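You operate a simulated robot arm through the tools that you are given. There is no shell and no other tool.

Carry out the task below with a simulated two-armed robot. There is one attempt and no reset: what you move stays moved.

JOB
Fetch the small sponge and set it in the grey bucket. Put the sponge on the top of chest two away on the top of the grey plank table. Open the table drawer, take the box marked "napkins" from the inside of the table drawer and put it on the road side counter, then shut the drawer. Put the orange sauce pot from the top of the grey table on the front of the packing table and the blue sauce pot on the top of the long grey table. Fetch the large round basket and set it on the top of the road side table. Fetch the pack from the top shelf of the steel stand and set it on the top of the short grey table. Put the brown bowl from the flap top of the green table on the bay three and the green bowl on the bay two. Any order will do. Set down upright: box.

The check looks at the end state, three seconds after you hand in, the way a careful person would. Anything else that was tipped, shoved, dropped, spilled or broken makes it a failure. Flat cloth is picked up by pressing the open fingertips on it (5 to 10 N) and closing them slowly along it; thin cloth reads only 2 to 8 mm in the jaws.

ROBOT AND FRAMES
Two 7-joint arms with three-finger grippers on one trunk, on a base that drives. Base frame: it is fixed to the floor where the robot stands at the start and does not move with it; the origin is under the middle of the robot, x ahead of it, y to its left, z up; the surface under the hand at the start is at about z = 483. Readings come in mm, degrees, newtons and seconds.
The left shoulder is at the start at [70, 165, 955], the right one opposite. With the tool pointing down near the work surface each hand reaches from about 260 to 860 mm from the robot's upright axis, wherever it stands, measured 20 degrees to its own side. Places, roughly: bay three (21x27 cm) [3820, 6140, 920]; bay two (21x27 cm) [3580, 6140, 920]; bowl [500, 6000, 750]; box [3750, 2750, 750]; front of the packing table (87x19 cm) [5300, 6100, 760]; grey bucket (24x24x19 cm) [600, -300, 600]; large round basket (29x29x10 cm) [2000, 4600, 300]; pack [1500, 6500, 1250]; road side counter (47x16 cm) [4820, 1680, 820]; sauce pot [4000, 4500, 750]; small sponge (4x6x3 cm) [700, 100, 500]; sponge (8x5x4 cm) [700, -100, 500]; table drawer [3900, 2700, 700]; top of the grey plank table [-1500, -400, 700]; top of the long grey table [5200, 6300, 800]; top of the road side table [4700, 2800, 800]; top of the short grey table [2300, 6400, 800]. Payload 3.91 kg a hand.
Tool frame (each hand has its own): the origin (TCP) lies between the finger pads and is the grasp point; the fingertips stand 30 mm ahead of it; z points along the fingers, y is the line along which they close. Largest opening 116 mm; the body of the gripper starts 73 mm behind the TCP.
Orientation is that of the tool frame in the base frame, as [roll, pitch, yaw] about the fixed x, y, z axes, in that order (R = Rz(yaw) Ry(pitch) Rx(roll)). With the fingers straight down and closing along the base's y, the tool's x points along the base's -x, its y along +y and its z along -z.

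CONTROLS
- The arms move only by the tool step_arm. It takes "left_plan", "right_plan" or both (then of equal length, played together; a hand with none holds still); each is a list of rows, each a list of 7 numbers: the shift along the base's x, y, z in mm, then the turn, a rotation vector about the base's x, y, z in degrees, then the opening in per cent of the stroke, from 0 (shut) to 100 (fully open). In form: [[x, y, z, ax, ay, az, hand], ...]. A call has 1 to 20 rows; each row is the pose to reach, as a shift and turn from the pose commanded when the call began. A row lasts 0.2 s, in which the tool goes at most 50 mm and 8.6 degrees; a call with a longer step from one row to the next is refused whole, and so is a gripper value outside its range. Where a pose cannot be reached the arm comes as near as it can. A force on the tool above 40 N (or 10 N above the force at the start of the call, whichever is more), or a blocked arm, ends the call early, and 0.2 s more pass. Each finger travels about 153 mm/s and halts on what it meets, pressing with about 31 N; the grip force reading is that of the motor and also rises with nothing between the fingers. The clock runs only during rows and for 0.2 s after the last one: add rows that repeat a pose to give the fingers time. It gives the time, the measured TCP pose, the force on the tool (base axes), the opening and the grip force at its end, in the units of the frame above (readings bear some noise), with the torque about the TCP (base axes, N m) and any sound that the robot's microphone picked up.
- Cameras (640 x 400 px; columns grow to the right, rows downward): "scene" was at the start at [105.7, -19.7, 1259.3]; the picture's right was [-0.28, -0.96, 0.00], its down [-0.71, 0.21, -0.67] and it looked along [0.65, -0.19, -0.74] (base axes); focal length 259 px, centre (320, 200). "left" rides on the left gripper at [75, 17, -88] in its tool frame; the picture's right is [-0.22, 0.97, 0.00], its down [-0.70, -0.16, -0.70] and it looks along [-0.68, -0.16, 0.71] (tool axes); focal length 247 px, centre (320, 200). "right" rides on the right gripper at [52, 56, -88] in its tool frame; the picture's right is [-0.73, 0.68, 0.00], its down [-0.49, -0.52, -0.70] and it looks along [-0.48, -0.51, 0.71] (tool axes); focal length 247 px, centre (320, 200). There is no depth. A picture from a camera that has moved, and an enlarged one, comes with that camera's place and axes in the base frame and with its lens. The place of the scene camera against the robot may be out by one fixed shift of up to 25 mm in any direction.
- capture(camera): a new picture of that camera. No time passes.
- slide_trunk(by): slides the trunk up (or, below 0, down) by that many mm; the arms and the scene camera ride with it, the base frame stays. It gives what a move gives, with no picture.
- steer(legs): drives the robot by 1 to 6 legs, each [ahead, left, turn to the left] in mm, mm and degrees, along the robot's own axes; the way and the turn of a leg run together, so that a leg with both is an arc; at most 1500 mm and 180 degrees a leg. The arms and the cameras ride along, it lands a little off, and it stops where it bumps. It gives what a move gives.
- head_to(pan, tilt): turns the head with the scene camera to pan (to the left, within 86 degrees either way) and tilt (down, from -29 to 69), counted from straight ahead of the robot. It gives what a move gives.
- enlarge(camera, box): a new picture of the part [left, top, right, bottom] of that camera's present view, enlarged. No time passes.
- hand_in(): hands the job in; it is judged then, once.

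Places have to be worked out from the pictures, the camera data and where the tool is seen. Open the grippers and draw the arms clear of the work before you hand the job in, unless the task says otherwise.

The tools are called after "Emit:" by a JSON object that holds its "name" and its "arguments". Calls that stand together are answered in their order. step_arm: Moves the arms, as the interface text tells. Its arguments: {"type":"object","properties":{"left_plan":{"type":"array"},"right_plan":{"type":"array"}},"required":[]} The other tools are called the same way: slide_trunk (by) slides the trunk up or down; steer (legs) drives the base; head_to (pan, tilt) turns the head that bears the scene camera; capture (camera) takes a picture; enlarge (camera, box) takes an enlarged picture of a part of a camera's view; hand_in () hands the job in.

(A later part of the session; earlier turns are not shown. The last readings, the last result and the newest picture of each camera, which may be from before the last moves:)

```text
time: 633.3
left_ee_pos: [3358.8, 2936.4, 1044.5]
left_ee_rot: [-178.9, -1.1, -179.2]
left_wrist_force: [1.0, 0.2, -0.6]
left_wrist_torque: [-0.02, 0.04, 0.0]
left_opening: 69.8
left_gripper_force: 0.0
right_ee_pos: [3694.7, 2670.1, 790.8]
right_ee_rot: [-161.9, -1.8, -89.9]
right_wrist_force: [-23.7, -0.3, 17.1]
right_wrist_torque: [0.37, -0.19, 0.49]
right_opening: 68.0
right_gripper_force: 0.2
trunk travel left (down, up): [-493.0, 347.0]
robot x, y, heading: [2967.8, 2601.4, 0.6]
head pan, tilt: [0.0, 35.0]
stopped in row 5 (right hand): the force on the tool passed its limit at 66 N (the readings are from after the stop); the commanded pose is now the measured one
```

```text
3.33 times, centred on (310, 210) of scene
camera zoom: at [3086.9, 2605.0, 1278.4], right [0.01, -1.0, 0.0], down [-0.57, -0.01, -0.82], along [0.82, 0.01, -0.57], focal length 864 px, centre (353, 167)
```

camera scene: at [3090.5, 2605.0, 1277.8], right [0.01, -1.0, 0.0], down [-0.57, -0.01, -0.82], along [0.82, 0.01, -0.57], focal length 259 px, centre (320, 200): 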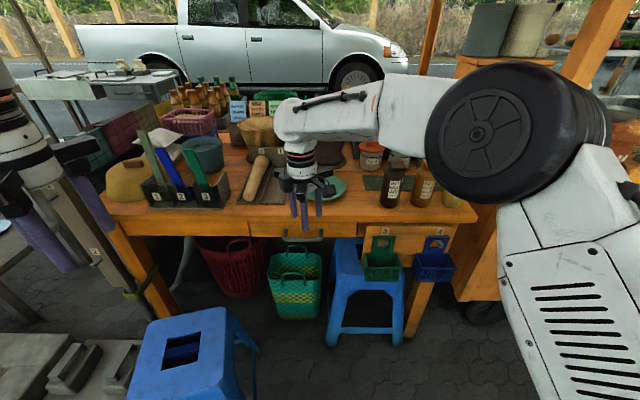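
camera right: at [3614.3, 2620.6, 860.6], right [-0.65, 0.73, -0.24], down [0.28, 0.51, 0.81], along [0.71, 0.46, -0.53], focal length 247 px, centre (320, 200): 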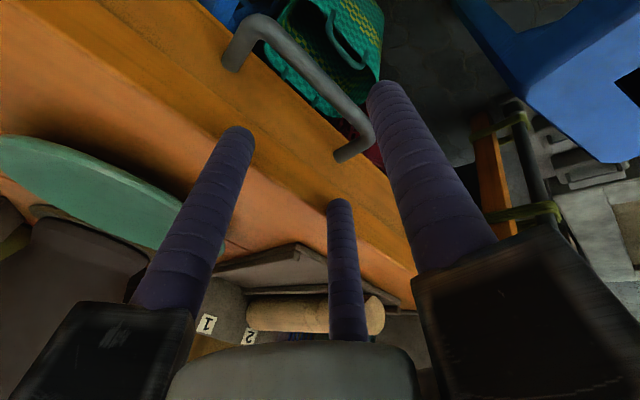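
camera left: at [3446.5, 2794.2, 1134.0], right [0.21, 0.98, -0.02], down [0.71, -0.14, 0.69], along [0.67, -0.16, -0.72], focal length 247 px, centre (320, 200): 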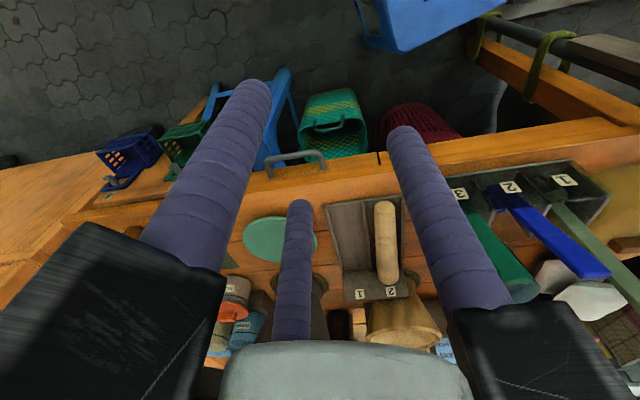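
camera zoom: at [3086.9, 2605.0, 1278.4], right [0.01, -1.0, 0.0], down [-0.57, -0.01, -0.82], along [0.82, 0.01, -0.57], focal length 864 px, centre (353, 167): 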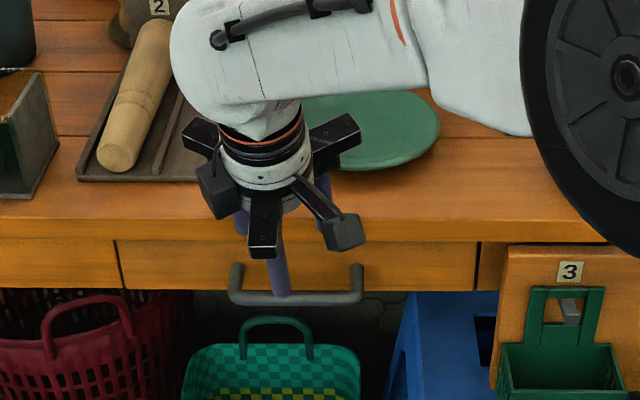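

A finger touched the table edge: the top overhangs to x≈3722 at z≈788, and refitting the views puts the bar at [3715, 2658, 702], right under it. I back off and turn the hand to point forward (tilt about 82°), so one finger goes below and two above the bar.

Emit:
{"name": "step_arm", "arguments": {"right_plan": [[-25, -2, 5, 0, 0, 0, 62], [-55, -5, 5, 0, -8, 0, 62], [-80, -8, 0, 0, -16, 0, 62], [-95, -10, -10, 0, -24, 0, 62], [-105, -11, -25, 0, -32, 0, 62], [-110, -12, -40, 0, -40, 0, 62], [-110, -12, -55, 0, -48, 0, 62], [-110, -12, -70, 0, -56, 0, 62], [-110, -12, -80, 0, -64, 0, 62], [-110, -12, -80, 0, -64, 0, 62]]}}

Emit:
{"name": "capture", "arguments": {"camera": "right"}}

Emit:
{"name": "capture", "arguments": {"camera": "scene"}}

```text
time: 634.1
left_ee_pos: [3360.0, 2936.8, 1043.4]
left_ee_rot: [-178.8, -1.0, -179.2]
left_wrist_force: [-0.1, -0.2, 0.1]
left_wrist_torque: [-0.01, 0.0, -0.03]
left_opening: 69.5
left_gripper_force: 0.0
right_ee_pos: [3594.3, 2641.5, 694.9]
right_ee_rot: [-160.0, 2.8, -96.4]
right_wrist_force: [-1.3, -1.0, -1.0]
right_wrist_torque: [0.02, -0.05, 0.0]
right_opening: 71.9
right_gripper_force: 0.0
trunk travel left (down, up): [-493.0, 347.0]
robot x, y, heading: [2974.1, 2599.0, 0.6]
head pan, tilt: [0.0, 35.0]
stopped in row 4 (right hand): the arm was blocked; the commanded pose is now the measured one
```

```text
taken
camera right: at [3504.7, 2595.0, 756.1], right [-0.55, 0.81, -0.2], down [0.3, 0.42, 0.86], along [0.78, 0.42, -0.47], focal length 247 px, centre (320, 200)
```

right: 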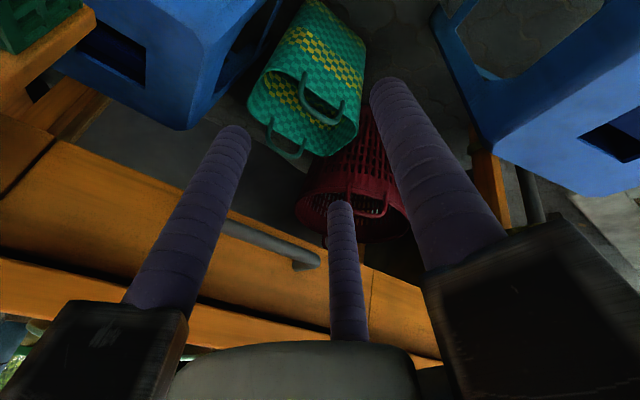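

```text
taken
camera scene: at [3089.8, 2605.1, 1277.9], right [0.01, -1.0, 0.0], down [-0.57, 0.0, -0.82], along [0.82, 0.01, -0.57], focal length 259 px, centre (320, 200)
```

scene: 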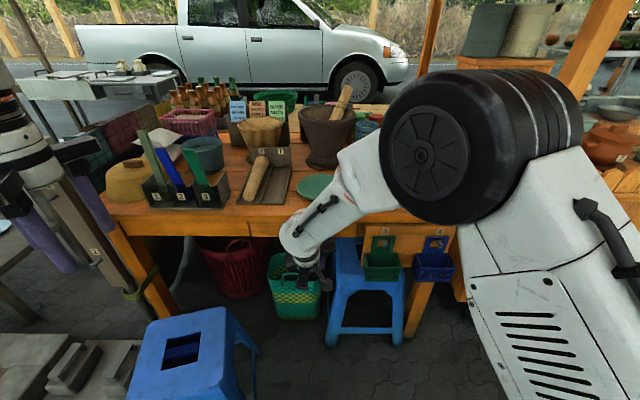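

The right elbow is crowding again. I move this hand out to its own side to relax the arm, then I'll lower the trunk so the arm can reach forward level with the drawer.

Emit:
{"name": "step_arm", "arguments": {"right_plan": [[-10, -35, 10, 0, 0, 0, 50], [-20, -70, 25, 0, 4, 0, 50], [-25, -105, 45, 0, 8, 0, 50], [-30, -140, 70, 0, 12, -5, 50], [-30, -175, 95, 0, 16, -10, 50], [-30, -210, 120, 0, 18, -15, 50], [-30, -245, 145, 0, 18, -20, 50], [-30, -275, 170, 0, 18, -25, 50]]}}

Emit:
{"name": "capture", "arguments": {"camera": "scene"}}

```text
time: 636.0
left_ee_pos: [3359.2, 2937.2, 1044.0]
left_ee_rot: [-179.0, -0.9, -179.1]
left_wrist_force: [-0.5, -0.4, 1.3]
left_wrist_torque: [0.01, 0.0, 0.0]
left_opening: 69.4
left_gripper_force: 0.0
right_ee_pos: [3563.5, 2367.4, 863.3]
right_ee_rot: [-176.8, -3.2, -121.2]
right_wrist_force: [0.0, -0.8, 0.7]
right_wrist_torque: [0.01, -0.01, -0.01]
right_opening: 58.3
right_gripper_force: 0.0
trunk travel left (down, up): [-493.0, 347.0]
robot x, y, heading: [2972.8, 2597.4, 0.5]
head pan, tilt: [0.0, 35.0]
```

```text
taken
camera scene: at [3089.3, 2604.3, 1277.9], right [0.01, -1.0, 0.0], down [-0.57, 0.0, -0.82], along [0.82, 0.01, -0.57], focal length 259 px, centre (320, 200)
```

scene: 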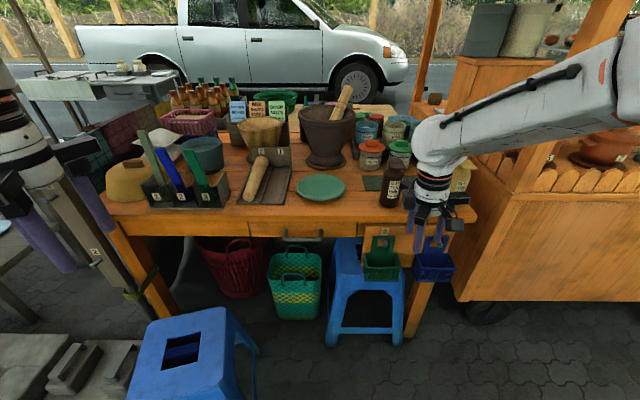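

The arm is relaxed again. I draw the right hand back 110 mm from the hanging baskets and lower the trunk 250 mm.

Emit:
{"name": "step_arm", "arguments": {"right_plan": [[-35, 5, 0, 0, 0, 0, 50], [-75, 10, 0, 0, 0, 0, 50], [-110, 20, 0, 0, 0, 0, 50], [-110, 20, 0, 0, 0, 0, 50]]}}

Emit:
{"name": "slide_trunk", "arguments": {"by": -250}}

Emit:
{"name": "head_to", "arguments": {"pan": 0, "tilt": 30}}

Emit:
{"name": "capture", "arguments": {"camera": "scene"}}

```text
time: 637.0
left_ee_pos: [3361.6, 2936.4, 1044.3]
left_ee_rot: [-178.8, -1.1, -179.2]
left_wrist_force: [0.0, -0.2, -0.9]
left_wrist_torque: [0.0, 0.04, 0.05]
left_opening: 69.6
left_gripper_force: 0.0
right_ee_pos: [3453.5, 2386.3, 864.9]
right_ee_rot: [-176.9, -3.3, -121.1]
right_wrist_force: [0.4, -1.1, 0.2]
right_wrist_torque: [-0.02, -0.02, -0.02]
right_opening: 58.0
right_gripper_force: 0.0
trunk travel left (down, up): [-493.0, 347.0]
robot x, y, heading: [2977.3, 2601.3, 0.3]
head pan, tilt: [0.0, 35.0]
```

```text
time: 639.5
left_ee_pos: [3360.3, 2936.7, 793.7]
left_ee_rot: [-178.9, -1.1, -179.3]
left_wrist_force: [0.0, -0.1, 1.0]
left_wrist_torque: [0.0, 0.0, -0.02]
left_opening: 69.6
left_gripper_force: 0.1
right_ee_pos: [3453.0, 2387.3, 615.8]
right_ee_rot: [-176.8, -3.4, -121.1]
right_wrist_force: [0.2, 0.6, 0.0]
right_wrist_torque: [0.02, 0.0, 0.01]
right_opening: 57.9
right_gripper_force: 0.1
trunk travel left (down, up): [-243.0, 597.0]
robot x, y, heading: [2974.2, 2601.4, 0.5]
head pan, tilt: [0.0, 35.0]
```

```text
time: 640.2
left_ee_pos: [3360.5, 2937.3, 793.6]
left_ee_rot: [-178.9, -1.1, -179.2]
left_wrist_force: [0.3, 0.2, -1.8]
left_wrist_torque: [-0.01, 0.0, -0.04]
left_opening: 69.7
left_gripper_force: 0.1
right_ee_pos: [3452.6, 2385.9, 615.5]
right_ee_rot: [-176.9, -3.3, -121.1]
right_wrist_force: [0.1, 0.7, -0.4]
right_wrist_torque: [0.01, 0.0, -0.02]
right_opening: 58.2
right_gripper_force: 0.0
trunk travel left (down, up): [-243.0, 597.0]
robot x, y, heading: [2972.2, 2602.2, 0.5]
head pan, tilt: [0.0, 30.0]
```

```text
taken
camera scene: at [3092.4, 2604.7, 1035.6], right [0.01, -1.0, 0.0], down [-0.5, 0.0, -0.87], along [0.87, 0.01, -0.5], focal length 259 px, centre (320, 200)
```

scene: 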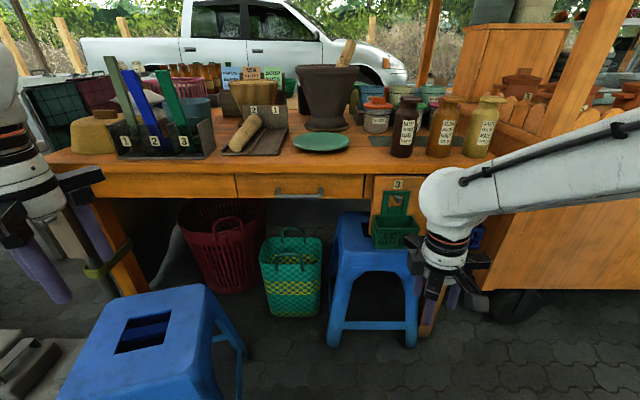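

The lower view agrees: bar near [3708, 2660, 708]. I turn the right hand back to yaw -90 and then pitch it forward to point at the drawer.

Emit:
{"name": "step_arm", "arguments": {"right_plan": [[-5, 30, 5, 0, 0, 8, 55], [-10, 60, 10, 0, 0, 16, 55], [-13, 90, 20, 0, 0, 24, 55], [-13, 120, 30, 0, 0, 31, 55], [-13, 120, 30, 0, 0, 31, 55]]}}

Emit:
{"name": "step_arm", "arguments": {"right_plan": [[0, 10, 5, 0, -8, 0, 60], [0, 22, 10, 0, -16, 0, 62], [0, 34, 15, 0, -24, 0, 62], [5, 46, 22, 0, -32, 0, 62], [15, 58, 30, 0, -40, 0, 62], [30, 70, 36, 0, -48, 0, 62], [50, 85, 42, 0, -56, 0, 62], [75, 100, 48, 0, -64, 0, 62], [100, 120, 54, 0, -72, 0, 62], [120, 138, 60, 0, -80, 0, 62], [130, 150, 64, 0, -83, 0, 62]]}}

Emit:
{"name": "capture", "arguments": {"camera": "right"}}

Emit:
{"name": "capture", "arguments": {"camera": "scene"}}

```text
time: 641.4
left_ee_pos: [3359.5, 2935.5, 794.6]
left_ee_rot: [-178.9, -1.2, -179.2]
left_wrist_force: [0.1, -1.2, 0.8]
left_wrist_torque: [0.01, -0.05, -0.02]
left_opening: 69.7
left_gripper_force: 0.1
right_ee_pos: [3438.4, 2505.8, 645.8]
right_ee_rot: [-176.8, -3.4, -90.0]
right_wrist_force: [0.3, -0.5, -0.4]
right_wrist_torque: [0.0, -0.03, 0.03]
right_opening: 63.8
right_gripper_force: 0.0
trunk travel left (down, up): [-243.0, 597.0]
robot x, y, heading: [2976.0, 2599.7, 0.6]
head pan, tilt: [0.0, 30.0]
```

```text
time: 643.8
left_ee_pos: [3359.9, 2935.4, 794.0]
left_ee_rot: [-178.8, -1.0, -179.2]
left_wrist_force: [-0.5, 0.4, 0.3]
left_wrist_torque: [-0.02, -0.02, -0.03]
left_opening: 69.6
left_gripper_force: 0.0
right_ee_pos: [3576.1, 2646.4, 720.7]
right_ee_rot: [-95.2, 3.6, -94.4]
right_wrist_force: [0.0, -0.3, 0.0]
right_wrist_torque: [0.01, 0.0, 0.02]
right_opening: 72.1
right_gripper_force: 0.0
trunk travel left (down, up): [-243.0, 597.0]
robot x, y, heading: [2971.2, 2602.7, 0.2]
head pan, tilt: [0.0, 30.0]
```

```text
taken
camera right: at [3479.5, 2604.7, 668.4], right [0.0, 0.78, -0.63], down [-0.62, 0.5, 0.61], along [0.79, 0.39, 0.48], focal length 247 px, centre (320, 200)
```

right: 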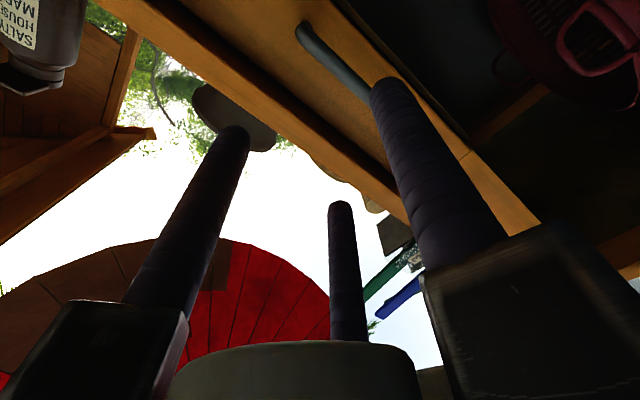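

```text
taken
camera scene: at [3082.0, 2630.4, 1019.1], right [0.32, -0.95, 0.0], down [-0.62, -0.21, -0.76], along [0.72, 0.24, -0.65], focal length 259 px, centre (320, 200)
```

scene: 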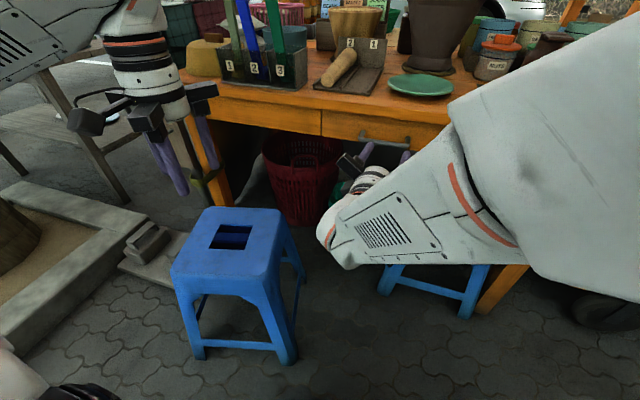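

The hand now points forward at the drawer. The bar appears around z≈690–705, so I aim the axis at z≈697 and advance to x≈3660, then look.

Emit:
{"name": "step_arm", "arguments": {"right_plan": [[20, 4, -8, 0, 0, 0, 62], [45, 8, -16, 0, 0, 0, 62], [70, 10, -22, 0, 0, 0, 62], [85, 10, -24, 0, 0, 0, 62], [85, 10, -24, 0, 0, 0, 62]]}}

Emit:
{"name": "capture", "arguments": {"camera": "right"}}

Emit:
{"name": "head_to", "arguments": {"pan": 0, "tilt": 38}}

Emit:
{"name": "capture", "arguments": {"camera": "scene"}}

```text
time: 645.2
left_ee_pos: [3360.2, 2937.5, 794.6]
left_ee_rot: [-178.8, -1.0, -179.3]
left_wrist_force: [-0.1, 0.0, -0.1]
left_wrist_torque: [0.02, -0.02, -0.01]
left_opening: 69.6
left_gripper_force: 0.0
right_ee_pos: [3666.5, 2642.8, 726.7]
right_ee_rot: [-92.8, 5.3, -95.3]
right_wrist_force: [-0.5, 0.8, -0.3]
right_wrist_torque: [0.01, 0.01, 0.0]
right_opening: 71.6
right_gripper_force: 0.0
trunk travel left (down, up): [-243.0, 597.0]
robot x, y, heading: [2976.1, 2600.7, 0.3]
head pan, tilt: [0.0, 30.0]
stopped in row 5 (right hand): the arm was blocked; the commanded pose is now the measured one
```

```text
taken
camera right: at [3570.9, 2603.9, 671.4], right [0.04, 0.79, -0.61], down [-0.63, 0.5, 0.6], along [0.78, 0.36, 0.52], focal length 247 px, centre (320, 200)
```

right: 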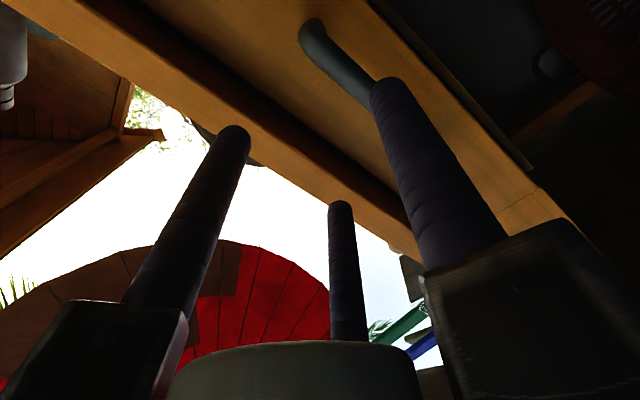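

```text
time: 645.9
left_ee_pos: [3360.7, 2936.3, 794.6]
left_ee_rot: [-178.8, -1.1, -179.1]
left_wrist_force: [0.0, 1.2, -0.1]
left_wrist_torque: [-0.03, 0.01, 0.0]
left_opening: 69.5
left_gripper_force: 0.1
right_ee_pos: [3666.5, 2643.8, 726.5]
right_ee_rot: [-92.9, 5.1, -95.4]
right_wrist_force: [-0.3, -0.3, 0.5]
right_wrist_torque: [0.01, 0.01, 0.0]
right_opening: 71.9
right_gripper_force: 0.0
trunk travel left (down, up): [-243.0, 597.0]
robot x, y, heading: [2972.7, 2604.1, 0.6]
head pan, tilt: [0.0, 38.0]
```

```text
taken
camera scene: at [3088.3, 2604.7, 1023.3], right [0.01, -1.0, 0.0], down [-0.62, -0.01, -0.79], along [0.79, 0.01, -0.62], focal length 259 px, centre (320, 200)
```

scene: 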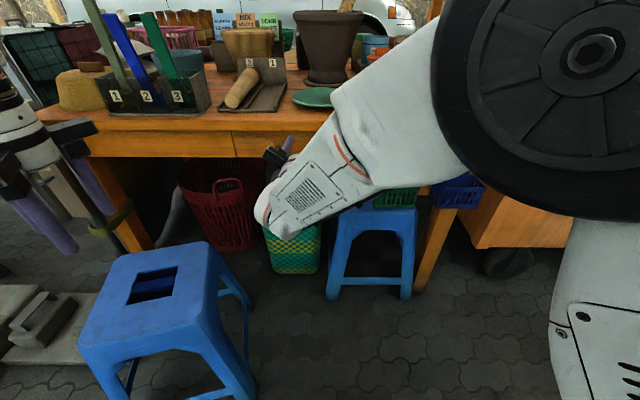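

The arm is blocked with the elbow at the head again. The basket grasp worked with the target 780 mm ahead, 110 mm right and about 230 mm below the shoulder, so I'll copy that geometry. First I retract and relax the right arm.

Emit:
{"name": "step_arm", "arguments": {"right_plan": [[-30, -5, 0, 0, 5, 0, 62], [-60, -15, 0, 0, 12, 0, 60], [-90, -30, 0, 0, 20, 0, 55], [-115, -50, 0, 0, 28, 0, 55], [-135, -80, 0, 0, 36, 0, 55], [-150, -115, 0, 0, 44, 0, 55], [-160, -150, 0, 0, 52, 0, 55], [-170, -185, 0, 0, 60, 0, 55], [-175, -220, 0, 0, 68, 0, 55], [-180, -255, 0, 0, 76, -6, 55], [-185, -285, 0, 0, 84, -12, 55]]}}

Emit:
{"name": "capture", "arguments": {"camera": "scene"}}

```text
refused: row 10 steps farther than a row can; nothing moved
```

```text
taken
camera scene: at [3088.3, 2604.7, 1023.3], right [0.01, -1.0, 0.0], down [-0.62, -0.01, -0.79], along [0.79, 0.01, -0.62], focal length 259 px, centre (320, 200)
```

scene: 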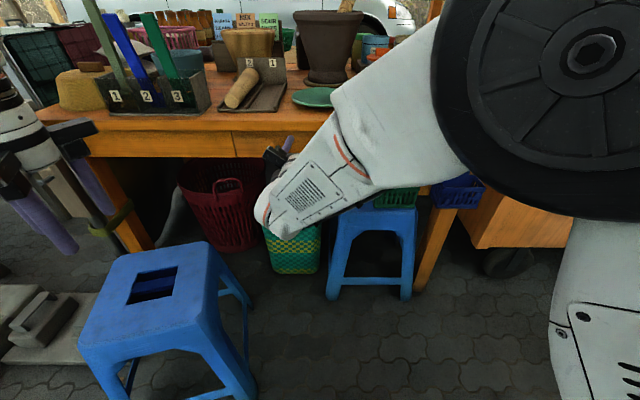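

One row turned too far. I repeat with pure pitch turns in small steps.

Emit:
{"name": "step_arm", "arguments": {"right_plan": [[-30, -5, 0, 0, 6, 0, 62], [-60, -15, 0, 0, 13, 0, 60], [-90, -30, 0, 0, 20, 0, 55], [-115, -50, 0, 0, 28, 0, 55], [-135, -80, 0, 0, 36, 0, 55], [-150, -115, 0, 0, 44, 0, 55], [-160, -150, 0, 0, 52, 0, 55], [-170, -185, 0, 0, 60, 0, 55], [-175, -220, 0, 0, 68, 0, 55], [-180, -250, 0, 0, 76, 0, 55], [-185, -280, 0, 0, 84, 0, 55]]}}

Emit:
{"name": "capture", "arguments": {"camera": "scene"}}

```text
time: 648.3
left_ee_pos: [3359.7, 2936.7, 793.1]
left_ee_rot: [-178.9, -1.1, -179.2]
left_wrist_force: [-0.1, -0.5, 0.2]
left_wrist_torque: [0.01, -0.02, 0.01]
left_opening: 69.7
left_gripper_force: 0.1
right_ee_pos: [3479.2, 2365.1, 725.2]
right_ee_rot: [-176.6, -4.5, -95.2]
right_wrist_force: [0.1, 0.0, -0.3]
right_wrist_torque: [-0.01, 0.02, -0.03]
right_opening: 64.1
right_gripper_force: 0.1
trunk travel left (down, up): [-243.0, 597.0]
robot x, y, heading: [2970.9, 2602.1, 0.7]
head pan, tilt: [0.0, 38.0]
```

```text
taken
camera scene: at [3088.3, 2604.6, 1023.2], right [0.01, -1.0, 0.0], down [-0.62, 0.0, -0.79], along [0.79, 0.01, -0.62], focal length 259 px, centre (320, 200)
```

scene: 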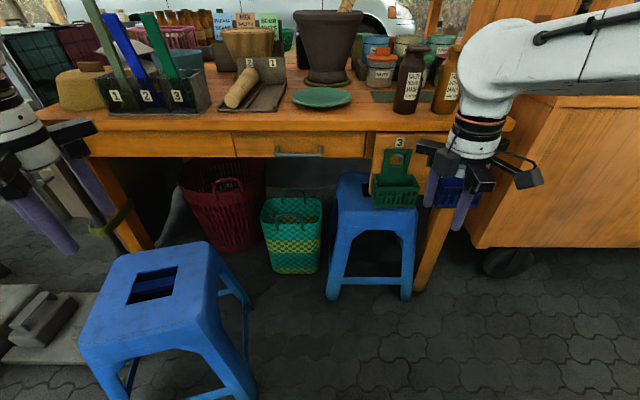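

Relaxed. I raise the trunk 220 mm and shift the robot to about [2940, 2767], matching the geometry that worked for the basket.

Emit:
{"name": "slide_trunk", "arguments": {"by": 221}}

Emit:
{"name": "steer", "arguments": {"legs": [[-30, 165, -0.6]]}}

Emit:
{"name": "head_to", "arguments": {"pan": 0, "tilt": 35}}

Emit:
{"name": "capture", "arguments": {"camera": "scene"}}

Emit:
{"name": "enlarge", "arguments": {"camera": "scene", "box": [260, 180, 420, 280]}}

```text
time: 650.6
left_ee_pos: [3360.2, 2936.1, 1016.2]
left_ee_rot: [-178.8, -1.2, -179.1]
left_wrist_force: [0.3, 0.5, 0.2]
left_wrist_torque: [0.0, -0.01, -0.03]
left_opening: 69.6
left_gripper_force: 0.1
right_ee_pos: [3480.3, 2364.2, 947.1]
right_ee_rot: [-176.5, -4.8, -95.4]
right_wrist_force: [-0.9, 0.5, -0.8]
right_wrist_torque: [0.05, -0.03, 0.0]
right_opening: 63.9
right_gripper_force: 0.0
trunk travel left (down, up): [-464.0, 376.0]
robot x, y, heading: [2973.9, 2600.6, 0.6]
head pan, tilt: [0.0, 38.0]
```

```text
time: 652.1
left_ee_pos: [3334.0, 3099.4, 1014.2]
left_ee_rot: [-178.8, -1.2, -179.9]
left_wrist_force: [0.4, -0.7, -0.3]
left_wrist_torque: [-0.04, 0.01, -0.02]
left_opening: 69.7
left_gripper_force: 0.0
right_ee_pos: [3447.9, 2527.0, 946.1]
right_ee_rot: [-176.4, -4.8, -96.0]
right_wrist_force: [0.2, 1.0, 1.0]
right_wrist_torque: [-0.01, -0.05, 0.02]
right_opening: 64.0
right_gripper_force: 0.0
trunk travel left (down, up): [-464.0, 376.0]
robot x, y, heading: [2940.2, 2771.3, -0.4]
head pan, tilt: [0.0, 38.0]
```

```text
time: 652.7
left_ee_pos: [3335.0, 3097.5, 1015.0]
left_ee_rot: [-178.9, -1.1, -179.8]
left_wrist_force: [1.1, 0.3, 0.7]
left_wrist_torque: [0.02, 0.02, 0.0]
left_opening: 69.5
left_gripper_force: 0.1
right_ee_pos: [3447.0, 2525.9, 947.1]
right_ee_rot: [-176.7, -4.7, -95.9]
right_wrist_force: [-0.2, 0.7, 0.5]
right_wrist_torque: [-0.01, 0.0, 0.0]
right_opening: 63.7
right_gripper_force: 0.0
trunk travel left (down, up): [-464.0, 376.0]
robot x, y, heading: [2944.8, 2763.9, -0.5]
head pan, tilt: [0.0, 35.0]
```

```text
taken
camera scene: at [3060.0, 2769.2, 1248.8], right [0.0, -1.0, 0.0], down [-0.57, 0.0, -0.82], along [0.82, 0.0, -0.57], focal length 259 px, centre (320, 200)
```

scene: 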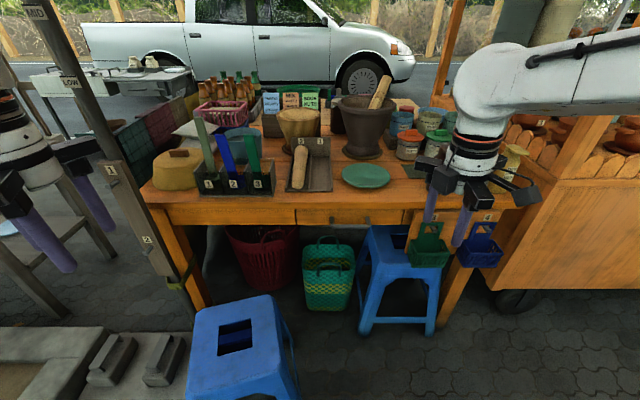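

```text
4.00 times, centred on (340, 230) of scene
camera zoom: at [3060.0, 2769.2, 1248.8], right [0.0, -1.0, 0.0], down [-0.57, 0.0, -0.82], along [0.82, 0.0, -0.57], focal length 1037 px, centre (240, 80)
```

zoom: 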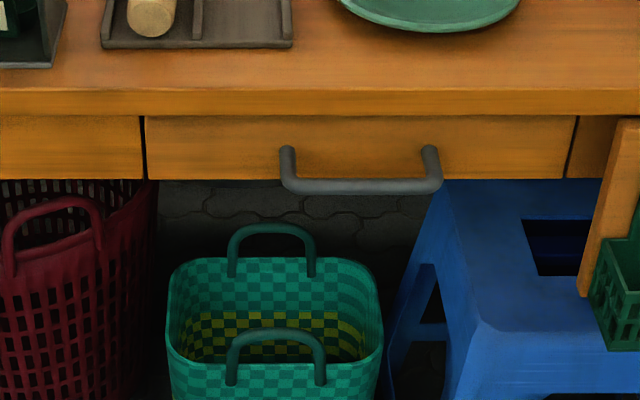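

The handle spans y≈2606–2732. I stage the right hand upright at about [3340, 2660, 850] with yaw -90, then tilt it 50° forward.

Emit:
{"name": "step_arm", "arguments": {"right_plan": [[-25, 28, -20, 0, 0, 3, 62], [-50, 56, -40, 0, 0, 6, 62], [-75, 84, -60, 0, 0, 6, 62], [-95, 112, -78, 0, 0, 6, 62], [-110, 134, -95, 0, 0, 6, 62], [-110, 134, -95, 0, 0, 6, 62]]}}

Emit:
{"name": "step_arm", "arguments": {"right_plan": [[15, 2, -4, 0, -8.4, 0, 66], [32, 4, -8, 0, -16.8, 0, 70], [50, 6, -12, 0, -25.2, 0, 70], [70, 8, -17, 0, -33.6, 0, 70], [90, 9, -22, 0, -42, 0, 70], [110, 10, -27, 0, -50, 0, 70], [130, 10, -30, 0, -52, 0, 70], [150, 10, -34, 0, -52, 0, 70]]}}

Emit:
{"name": "capture", "arguments": {"camera": "right"}}

Emit:
{"name": "capture", "arguments": {"camera": "scene"}}

```text
time: 654.1
left_ee_pos: [3335.5, 3098.0, 1015.1]
left_ee_rot: [-178.9, -1.1, -179.9]
left_wrist_force: [0.6, 0.0, 0.3]
left_wrist_torque: [0.02, 0.01, -0.01]
left_opening: 69.6
left_gripper_force: 0.1
right_ee_pos: [3337.4, 2657.4, 851.3]
right_ee_rot: [-176.4, -4.6, -90.0]
right_wrist_force: [0.0, 0.4, -0.3]
right_wrist_torque: [0.04, 0.02, 0.0]
right_opening: 71.7
right_gripper_force: 0.0
trunk travel left (down, up): [-464.0, 376.0]
robot x, y, heading: [2941.0, 2765.9, -0.2]
head pan, tilt: [0.0, 35.0]
```

```text
time: 655.9
left_ee_pos: [3334.3, 3097.4, 1014.5]
left_ee_rot: [-178.9, -1.0, -179.9]
left_wrist_force: [-1.2, 0.3, -0.1]
left_wrist_torque: [0.0, 0.0, 0.01]
left_opening: 69.7
left_gripper_force: 0.0
right_ee_pos: [3490.4, 2668.7, 818.4]
right_ee_rot: [-124.4, -2.9, -93.8]
right_wrist_force: [-0.4, -0.3, -0.8]
right_wrist_torque: [-0.02, 0.0, -0.01]
right_opening: 81.5
right_gripper_force: 0.1
trunk travel left (down, up): [-464.0, 376.0]
robot x, y, heading: [2943.0, 2766.2, -0.1]
head pan, tilt: [0.0, 35.0]
```

```text
taken
camera right: at [3381.7, 2623.6, 824.4], right [-0.34, 0.73, -0.6], down [-0.25, 0.55, 0.8], along [0.91, 0.42, 0.0], focal length 247 px, centre (320, 200)
```

right: 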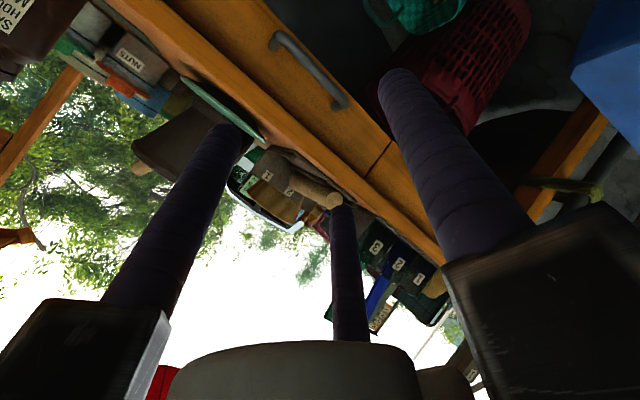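

```text
taken
camera scene: at [3060.7, 2769.3, 1248.7], right [0.0, -1.0, 0.0], down [-0.57, 0.0, -0.82], along [0.82, 0.0, -0.57], focal length 259 px, centre (320, 200)
```

scene: 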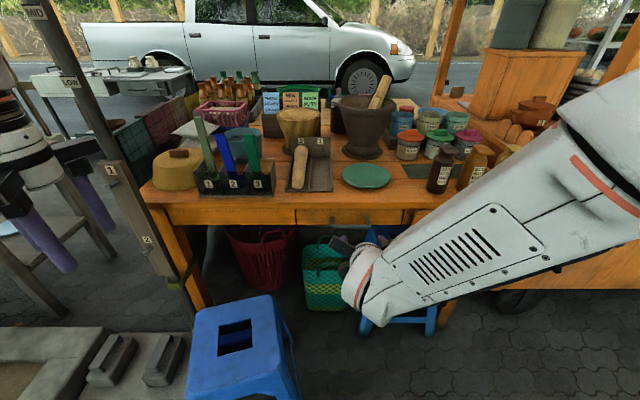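

This works well. Scene and hand views now intersect cleanly at the bar [3718, 2663, 699]. I move to a point 100 mm short of it along the finger direction and check.

Emit:
{"name": "step_arm", "arguments": {"right_plan": [[35, -1, -14, 0, 0, 0, 70], [70, -2, -29, 0, 0, 0, 70], [105, -3, -43, 0, 0, 0, 70], [135, -4, -56, 0, 0, 0, 70], [135, -4, -56, 0, 0, 0, 70]]}}

Emit:
{"name": "capture", "arguments": {"camera": "right"}}

```text
time: 657.1
left_ee_pos: [3334.5, 3098.5, 1015.1]
left_ee_rot: [-178.9, -1.0, -179.8]
left_wrist_force: [0.2, -0.9, -0.9]
left_wrist_torque: [-0.02, 0.0, 0.0]
left_opening: 69.8
left_gripper_force: 0.0
right_ee_pos: [3621.2, 2665.7, 761.2]
right_ee_rot: [-124.4, -2.9, -93.6]
right_wrist_force: [-0.6, -0.4, 0.4]
right_wrist_torque: [0.03, 0.03, -0.01]
right_opening: 80.9
right_gripper_force: 0.0
trunk travel left (down, up): [-464.0, 376.0]
robot x, y, heading: [2941.6, 2767.4, -0.2]
head pan, tilt: [0.0, 35.0]
```

```text
taken
camera right: at [3513.6, 2620.1, 768.4], right [-0.34, 0.73, -0.6], down [-0.25, 0.55, 0.8], along [0.91, 0.42, 0.0], focal length 247 px, centre (320, 200)
```

right: 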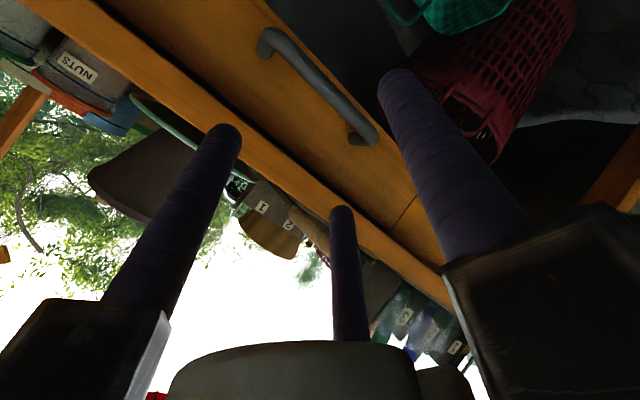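

Bar reads [3718, 2660, 695]. I advance along the finger direction so the two upper fingers pass over the bar and the third below.

Emit:
{"name": "step_arm", "arguments": {"right_plan": [[22, -2, -15, 0, 0, 0, 70], [44, -3, -30, 0, 0, 0, 70], [66, -5, -45, 0, 0, 0, 70], [80, -6, -54, 0, 0, 0, 70], [86, -6, -58, 0, 0, 0, 70], [86, -6, -58, 0, 0, 0, 70]]}}

Emit:
{"name": "capture", "arguments": {"camera": "right"}}

```text
time: 658.5
left_ee_pos: [3334.5, 3098.7, 1015.9]
left_ee_rot: [-179.0, -1.1, -179.9]
left_wrist_force: [-0.2, 1.6, -1.1]
left_wrist_torque: [0.0, 0.0, -0.03]
left_opening: 69.5
left_gripper_force: 0.0
right_ee_pos: [3707.7, 2658.6, 702.1]
right_ee_rot: [-124.4, -2.9, -93.7]
right_wrist_force: [0.5, 0.3, 0.4]
right_wrist_torque: [0.01, -0.01, 0.0]
right_opening: 81.3
right_gripper_force: 0.0
trunk travel left (down, up): [-464.0, 376.0]
robot x, y, heading: [2940.8, 2770.4, -0.1]
head pan, tilt: [0.0, 35.0]
```

```text
taken
camera right: at [3599.6, 2613.3, 709.0], right [-0.34, 0.73, -0.6], down [-0.25, 0.54, 0.8], along [0.91, 0.42, 0.0], focal length 247 px, centre (320, 200)
```

right: 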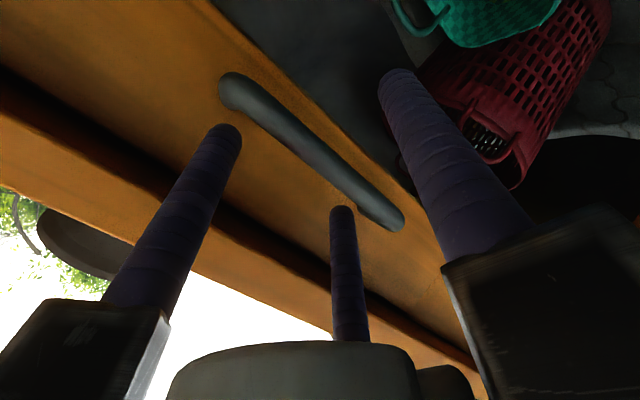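

The bar lies between the upper pair and the lower finger, 14 mm ahead of the grip point. I close slowly.

Emit:
{"name": "step_arm", "arguments": {"right_plan": [[0, 0, 0, 0, 0, 0, 58], [0, 0, 0, 0, 0, 0, 46], [0, 0, 0, 0, 0, 0, 36], [0, 0, 0, 0, 0, 0, 27], [0, 0, 0, 0, 0, 0, 18], [0, 0, 0, 0, 0, 0, 10], [0, 0, 0, 0, 0, 0, 3], [0, 0, 0, 0, 0, 0, 0], [0, 0, 0, 0, 0, 0, 0]]}}

Emit:
{"name": "capture", "arguments": {"camera": "right"}}

```text
time: 660.5
left_ee_pos: [3333.9, 3097.9, 1015.2]
left_ee_rot: [-178.9, -1.0, -179.9]
left_wrist_force: [0.5, 0.1, 1.0]
left_wrist_torque: [-0.02, 0.02, -0.03]
left_opening: 69.8
left_gripper_force: 0.0
right_ee_pos: [3707.0, 2658.9, 704.9]
right_ee_rot: [-124.2, -2.9, -93.7]
right_wrist_force: [1.2, 0.7, 14.0]
right_wrist_torque: [0.0, -0.18, 0.06]
right_opening: 23.3
right_gripper_force: 44.8
trunk travel left (down, up): [-464.0, 376.0]
robot x, y, heading: [2943.3, 2770.1, -0.4]
head pan, tilt: [0.0, 35.0]
```

```text
taken
camera right: at [3599.1, 2613.6, 710.6], right [-0.34, 0.73, -0.6], down [-0.25, 0.55, 0.8], along [0.91, 0.42, 0.0], focal length 247 px, centre (320, 200)
```

right: 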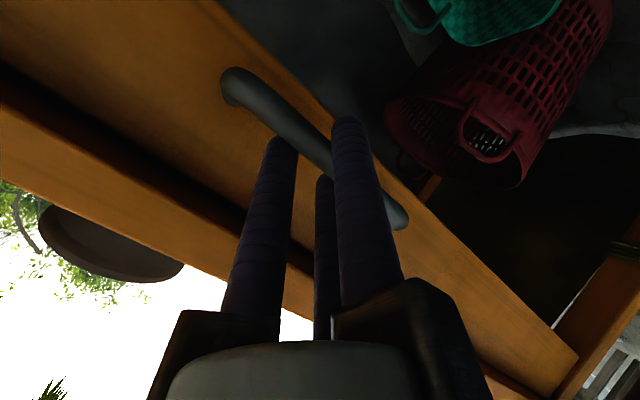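

The bar is gripped. I pull the drawer toward me 40 mm first and watch the force.

Emit:
{"name": "step_arm", "arguments": {"right_plan": [[-8, 0, 0, 0, 0, 0, 0], [-18, 0, 0, 0, 0, 0, 0], [-30, 0, 0, 0, 0, 0, 0], [-40, 0, 0, 0, 0, 0, 0], [-40, 0, 0, 0, 0, 0, 0]]}}

Emit:
{"name": "capture", "arguments": {"camera": "scene"}}

Emit:
{"name": "capture", "arguments": {"camera": "right"}}

```text
time: 661.7
left_ee_pos: [3332.9, 3098.2, 1015.2]
left_ee_rot: [-178.9, -1.0, -179.9]
left_wrist_force: [0.1, 0.2, 0.2]
left_wrist_torque: [0.01, -0.01, 0.0]
left_opening: 69.6
left_gripper_force: 0.0
right_ee_pos: [3666.6, 2658.4, 704.7]
right_ee_rot: [-124.2, -2.9, -93.7]
right_wrist_force: [0.5, -2.9, 15.3]
right_wrist_torque: [-0.39, -0.21, -0.44]
right_opening: 23.1
right_gripper_force: 45.1
trunk travel left (down, up): [-464.0, 376.0]
robot x, y, heading: [2943.9, 2763.9, -0.1]
head pan, tilt: [0.0, 35.0]
```

```text
taken
camera scene: at [3058.1, 2769.2, 1249.1], right [0.0, -1.0, 0.0], down [-0.57, 0.0, -0.82], along [0.82, 0.0, -0.57], focal length 259 px, centre (320, 200)
```

scene: 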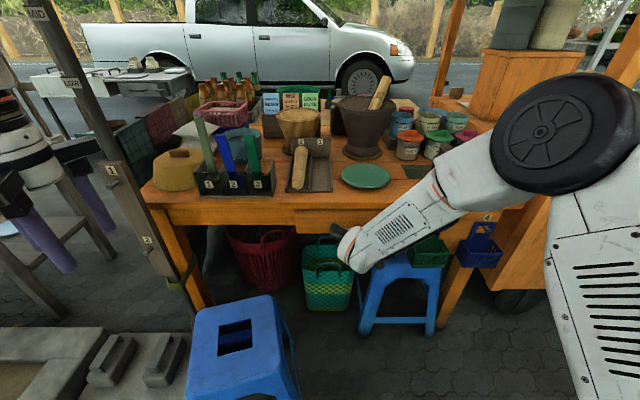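

```text
taken
camera right: at [3558.5, 2613.7, 710.7], right [-0.34, 0.73, -0.6], down [-0.25, 0.55, 0.8], along [0.91, 0.42, 0.0], focal length 247 px, centre (320, 200)
```

right: 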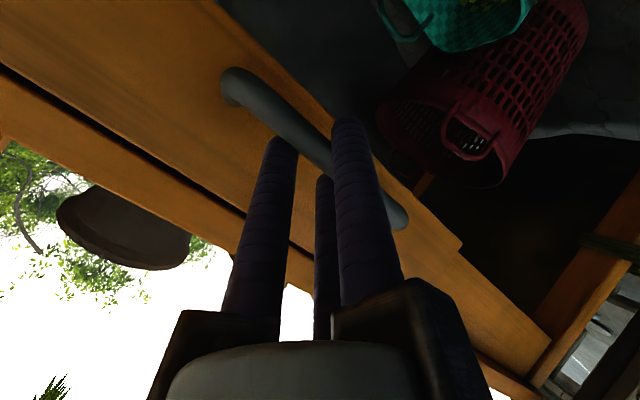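

The drawer follows with little resistance. I pull on by another 150 mm.

Emit:
{"name": "step_arm", "arguments": {"right_plan": [[-15, 0, 0, 0, 0, 0, 0], [-35, 0, 0, 0, 0, 0, 0], [-55, 0, 0, 0, 0, 0, 0], [-75, 0, 0, 0, 0, 0, 0], [-95, 0, 0, 0, 0, 0, 0], [-115, 0, 0, 0, 0, 0, 0], [-135, 0, 0, 0, 0, 0, 0], [-150, 0, 0, 0, 0, 0, 0], [-150, 0, 0, 0, 0, 0, 0]]}}

Emit:
{"name": "capture", "arguments": {"camera": "scene"}}

Emit:
{"name": "enlarge", "arguments": {"camera": "scene", "box": [240, 150, 480, 300]}}

```text
time: 663.7
left_ee_pos: [3332.5, 3098.0, 1016.1]
left_ee_rot: [-178.9, -1.0, -179.9]
left_wrist_force: [-0.3, -0.1, 0.3]
left_wrist_torque: [-0.01, -0.01, -0.04]
left_opening: 69.6
left_gripper_force: 0.0
right_ee_pos: [3516.1, 2658.2, 703.8]
right_ee_rot: [-124.3, -2.8, -93.6]
right_wrist_force: [-1.2, -5.7, 21.5]
right_wrist_torque: [-0.5, -0.25, -0.62]
right_opening: 23.3
right_gripper_force: 45.3
trunk travel left (down, up): [-464.0, 376.0]
robot x, y, heading: [2941.5, 2769.2, -0.1]
head pan, tilt: [0.0, 35.0]
```

```text
taken
camera scene: at [3057.9, 2769.2, 1249.1], right [0.0, -1.0, 0.0], down [-0.57, 0.0, -0.82], along [0.82, 0.0, -0.57], focal length 259 px, centre (320, 200)
```

scene: 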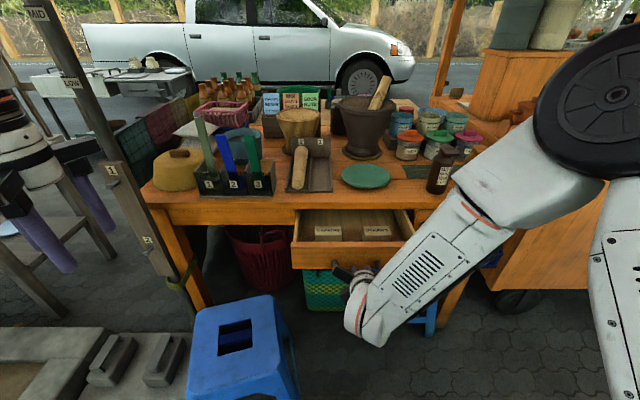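

```text
2.67 times, centred on (360, 225) of scene
camera zoom: at [3057.9, 2769.2, 1249.1], right [0.0, -1.0, 0.0], down [-0.57, 0.0, -0.82], along [0.82, 0.0, -0.57], focal length 691 px, centre (213, 133)
```

zoom: 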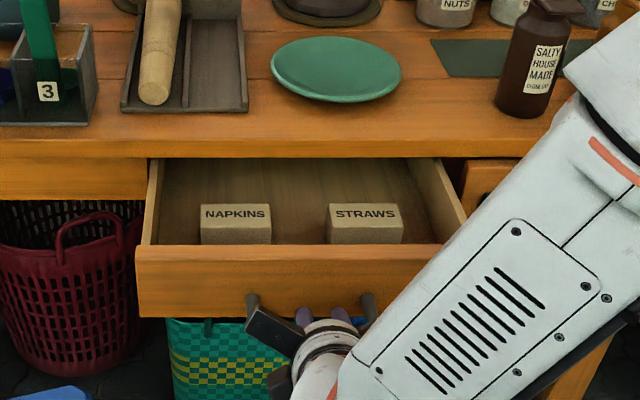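

The drawer is open 190 mm and I can read two boxes inside: "NAPKINS" (left, near y≈2743) and "STRAWS". I release the handle and withdraw the right hand along its axis, then out to its side.

Emit:
{"name": "step_arm", "arguments": {"right_plan": [[0, 0, 0, 0, 0, 0, 25], [0, 0, 0, 0, 0, 0, 45], [0, 0, 0, 0, 0, 0, 62], [0, 0, 0, 0, 0, 0, 70], [-8, 0, 6, 0, 0, 0, 70], [-25, 0, 17, 0, 0, 0, 70], [-42, 0, 29, 0, 0, 0, 70], [-60, -5, 45, 0, 8, 0, 70], [-70, -30, 65, 0, 16, 0, 70], [-75, -60, 85, 0, 24, 0, 65], [-80, -95, 105, 0, 32, 0, 60], [-80, -130, 125, 0, 40, 0, 60], [-80, -165, 145, 0, 48, 0, 60], [-80, -200, 165, 0, 54, 0, 60]]}}

Emit:
{"name": "capture", "arguments": {"camera": "scene"}}

Emit:
{"name": "enlarge", "arguments": {"camera": "scene", "box": [240, 150, 480, 300]}}

```text
time: 666.7
left_ee_pos: [3335.0, 3096.6, 1015.3]
left_ee_rot: [-178.9, -1.1, -179.9]
left_wrist_force: [0.4, -0.1, 0.2]
left_wrist_torque: [0.02, -0.03, 0.04]
left_opening: 69.5
left_gripper_force: 0.1
right_ee_pos: [3435.8, 2457.7, 868.1]
right_ee_rot: [-178.6, -4.4, -89.8]
right_wrist_force: [-1.3, 0.2, -0.4]
right_wrist_torque: [0.06, 0.0, 0.0]
right_opening: 69.6
right_gripper_force: 0.1
trunk travel left (down, up): [-464.0, 376.0]
robot x, y, heading: [2943.4, 2768.8, -0.2]
head pan, tilt: [0.0, 35.0]
```

```text
taken
camera scene: at [3059.9, 2768.0, 1248.8], right [0.0, -1.0, 0.0], down [-0.57, 0.0, -0.82], along [0.82, 0.0, -0.57], focal length 259 px, centre (320, 200)
```

scene: 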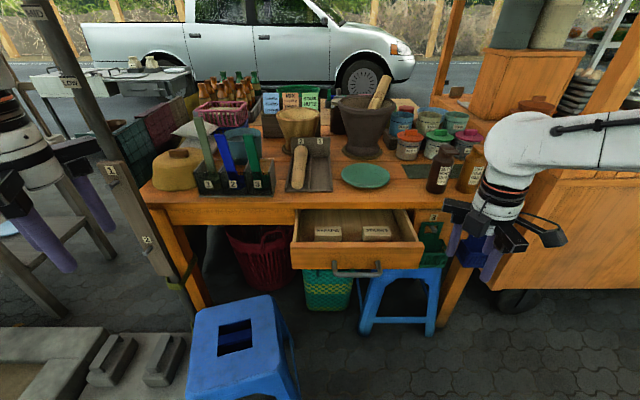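

```text
2.67 times, centred on (360, 225) of scene
camera zoom: at [3059.9, 2768.0, 1248.8], right [0.0, -1.0, 0.0], down [-0.57, 0.0, -0.82], along [0.82, 0.0, -0.57], focal length 691 px, centre (213, 133)
```

zoom: 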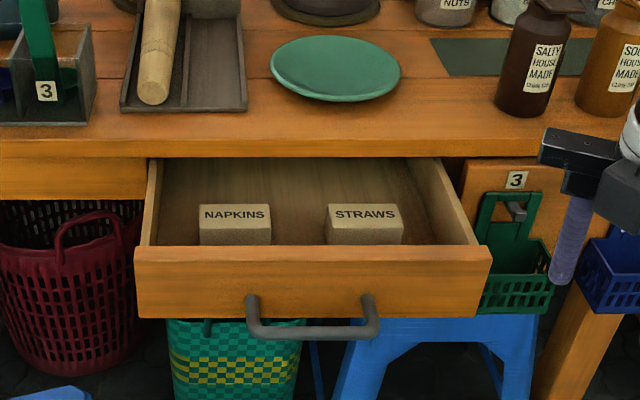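

The drawer stays open and the box marked NAPKINS is clear. I bring the left hand over it, turning -90° so its fingers close front-to-back, and look down at z≈915.

Emit:
{"name": "step_arm", "arguments": {"left_plan": [[25, -30, 0, 0, 0, -8.2, 65], [52, -60, 0, 0, 0, -16.4, 70], [80, -90, 0, 0, 0, -24.6, 80], [108, -120, 0, 0, 0, -32.8, 85], [136, -150, 0, 0, 0, -41, 90], [164, -182, 0, 0, 0, -49.2, 90], [192, -215, -10, 0, 0, -57.4, 90], [220, -250, -30, 0, 0, -65.6, 90], [248, -285, -50, 0, 0, -73.8, 90], [275, -320, -70, 0, 0, -82, 90], [300, -354, -88, 0, 0, -90, 90], [300, -354, -100, 0, 0, -90, 90]]}}

Emit:
{"name": "capture", "arguments": {"camera": "left"}}

Emit:
{"name": "capture", "arguments": {"camera": "scene"}}

```text
time: 669.3
left_ee_pos: [3636.0, 2744.1, 916.1]
left_ee_rot: [-178.8, -1.1, 90.0]
left_wrist_force: [-0.4, 0.5, 1.1]
left_wrist_torque: [0.01, -0.04, -0.01]
left_opening: 104.3
left_gripper_force: 0.2
right_ee_pos: [3434.7, 2459.5, 869.3]
right_ee_rot: [-178.3, -4.6, -89.8]
right_wrist_force: [-0.5, 0.8, -0.7]
right_wrist_torque: [-0.03, 0.0, 0.02]
right_opening: 69.4
right_gripper_force: 0.1
trunk travel left (down, up): [-464.0, 376.0]
robot x, y, heading: [2942.5, 2766.2, -0.1]
head pan, tilt: [0.0, 35.0]
```

```text
taken
camera left: at [3654.4, 2815.4, 1005.5], right [0.97, -0.22, -0.02], down [-0.15, -0.71, 0.69], along [-0.17, -0.67, -0.72], focal length 247 px, centre (320, 200)
```

left: 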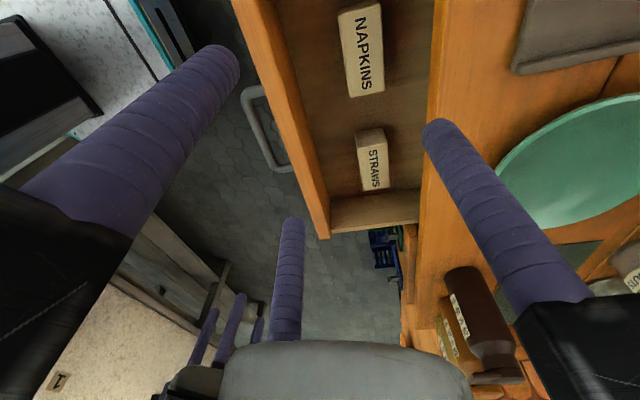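

```text
taken
camera scene: at [3059.2, 2770.0, 1249.0], right [0.0, -1.0, 0.0], down [-0.57, 0.0, -0.82], along [0.82, 0.0, -0.57], focal length 259 px, centre (320, 200)
```

scene: 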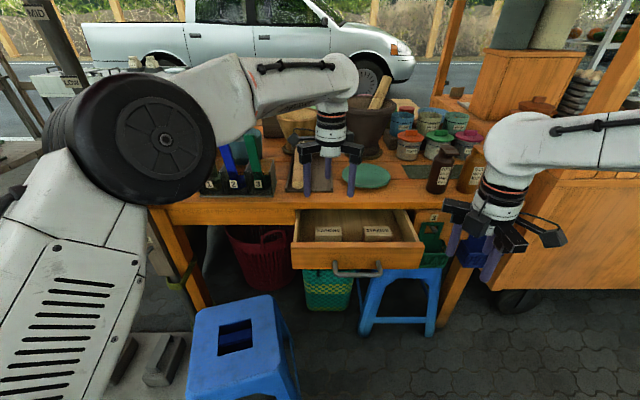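

The box is at x 3657–3695, y 2701–2780 with its top at z≈720, still too close to the table edge for the hand. I'll pull the drawer another 90 mm by hooking the inside of its front with the closed left fingers between the boxes.

Emit:
{"name": "step_arm", "arguments": {"left_plan": [[-4, -20, -20, 0, 0, 0, 60], [-10, -45, -45, 0, 0, 0, 30], [-16, -72, -75, 0, 0, 0, 10], [-18, -72, -105, 0, 0, 0, 10], [-18, -72, -130, 0, 0, 0, 10], [-18, -72, -148, 0, 0, 0, 10], [-18, -72, -148, 0, 0, 0, 10]]}}

Emit:
{"name": "capture", "arguments": {"camera": "left"}}

Emit:
{"name": "enlarge", "arguments": {"camera": "scene", "box": [240, 150, 480, 300]}}

```text
time: 670.9
left_ee_pos: [3617.5, 2669.7, 768.3]
left_ee_rot: [-178.8, -1.1, 90.1]
left_wrist_force: [-0.8, 0.2, 0.4]
left_wrist_torque: [-0.01, -0.01, 0.02]
left_opening: 11.6
left_gripper_force: 0.1
right_ee_pos: [3435.7, 2459.5, 867.8]
right_ee_rot: [-178.5, -4.7, -89.7]
right_wrist_force: [0.2, 0.1, 0.0]
right_wrist_torque: [-0.01, 0.0, -0.02]
right_opening: 69.7
right_gripper_force: 0.1
trunk travel left (down, up): [-464.0, 376.0]
robot x, y, heading: [2942.7, 2768.6, -0.3]
head pan, tilt: [0.0, 35.0]
```

```text
taken
camera left: at [3636.3, 2741.4, 857.5], right [0.97, -0.22, -0.02], down [-0.14, -0.71, 0.69], along [-0.17, -0.67, -0.72], focal length 247 px, centre (320, 200)
```

left: 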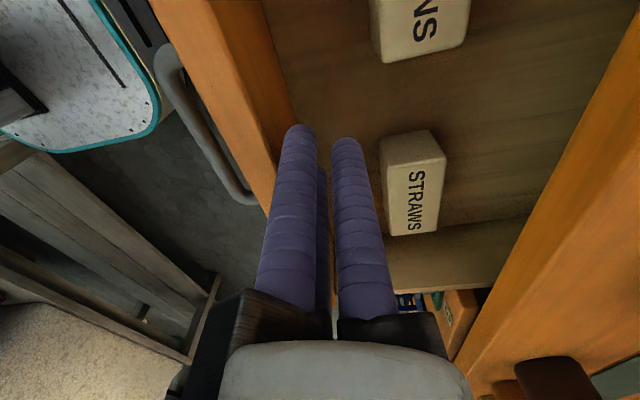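

```text
2.67 times, centred on (360, 225) of scene
camera zoom: at [3059.8, 2768.9, 1248.9], right [0.0, -1.0, 0.0], down [-0.57, 0.0, -0.82], along [0.82, 0.0, -0.57], focal length 691 px, centre (213, 133)
```

zoom: 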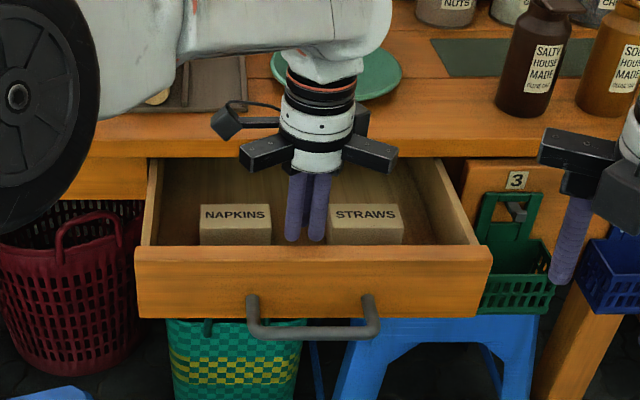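

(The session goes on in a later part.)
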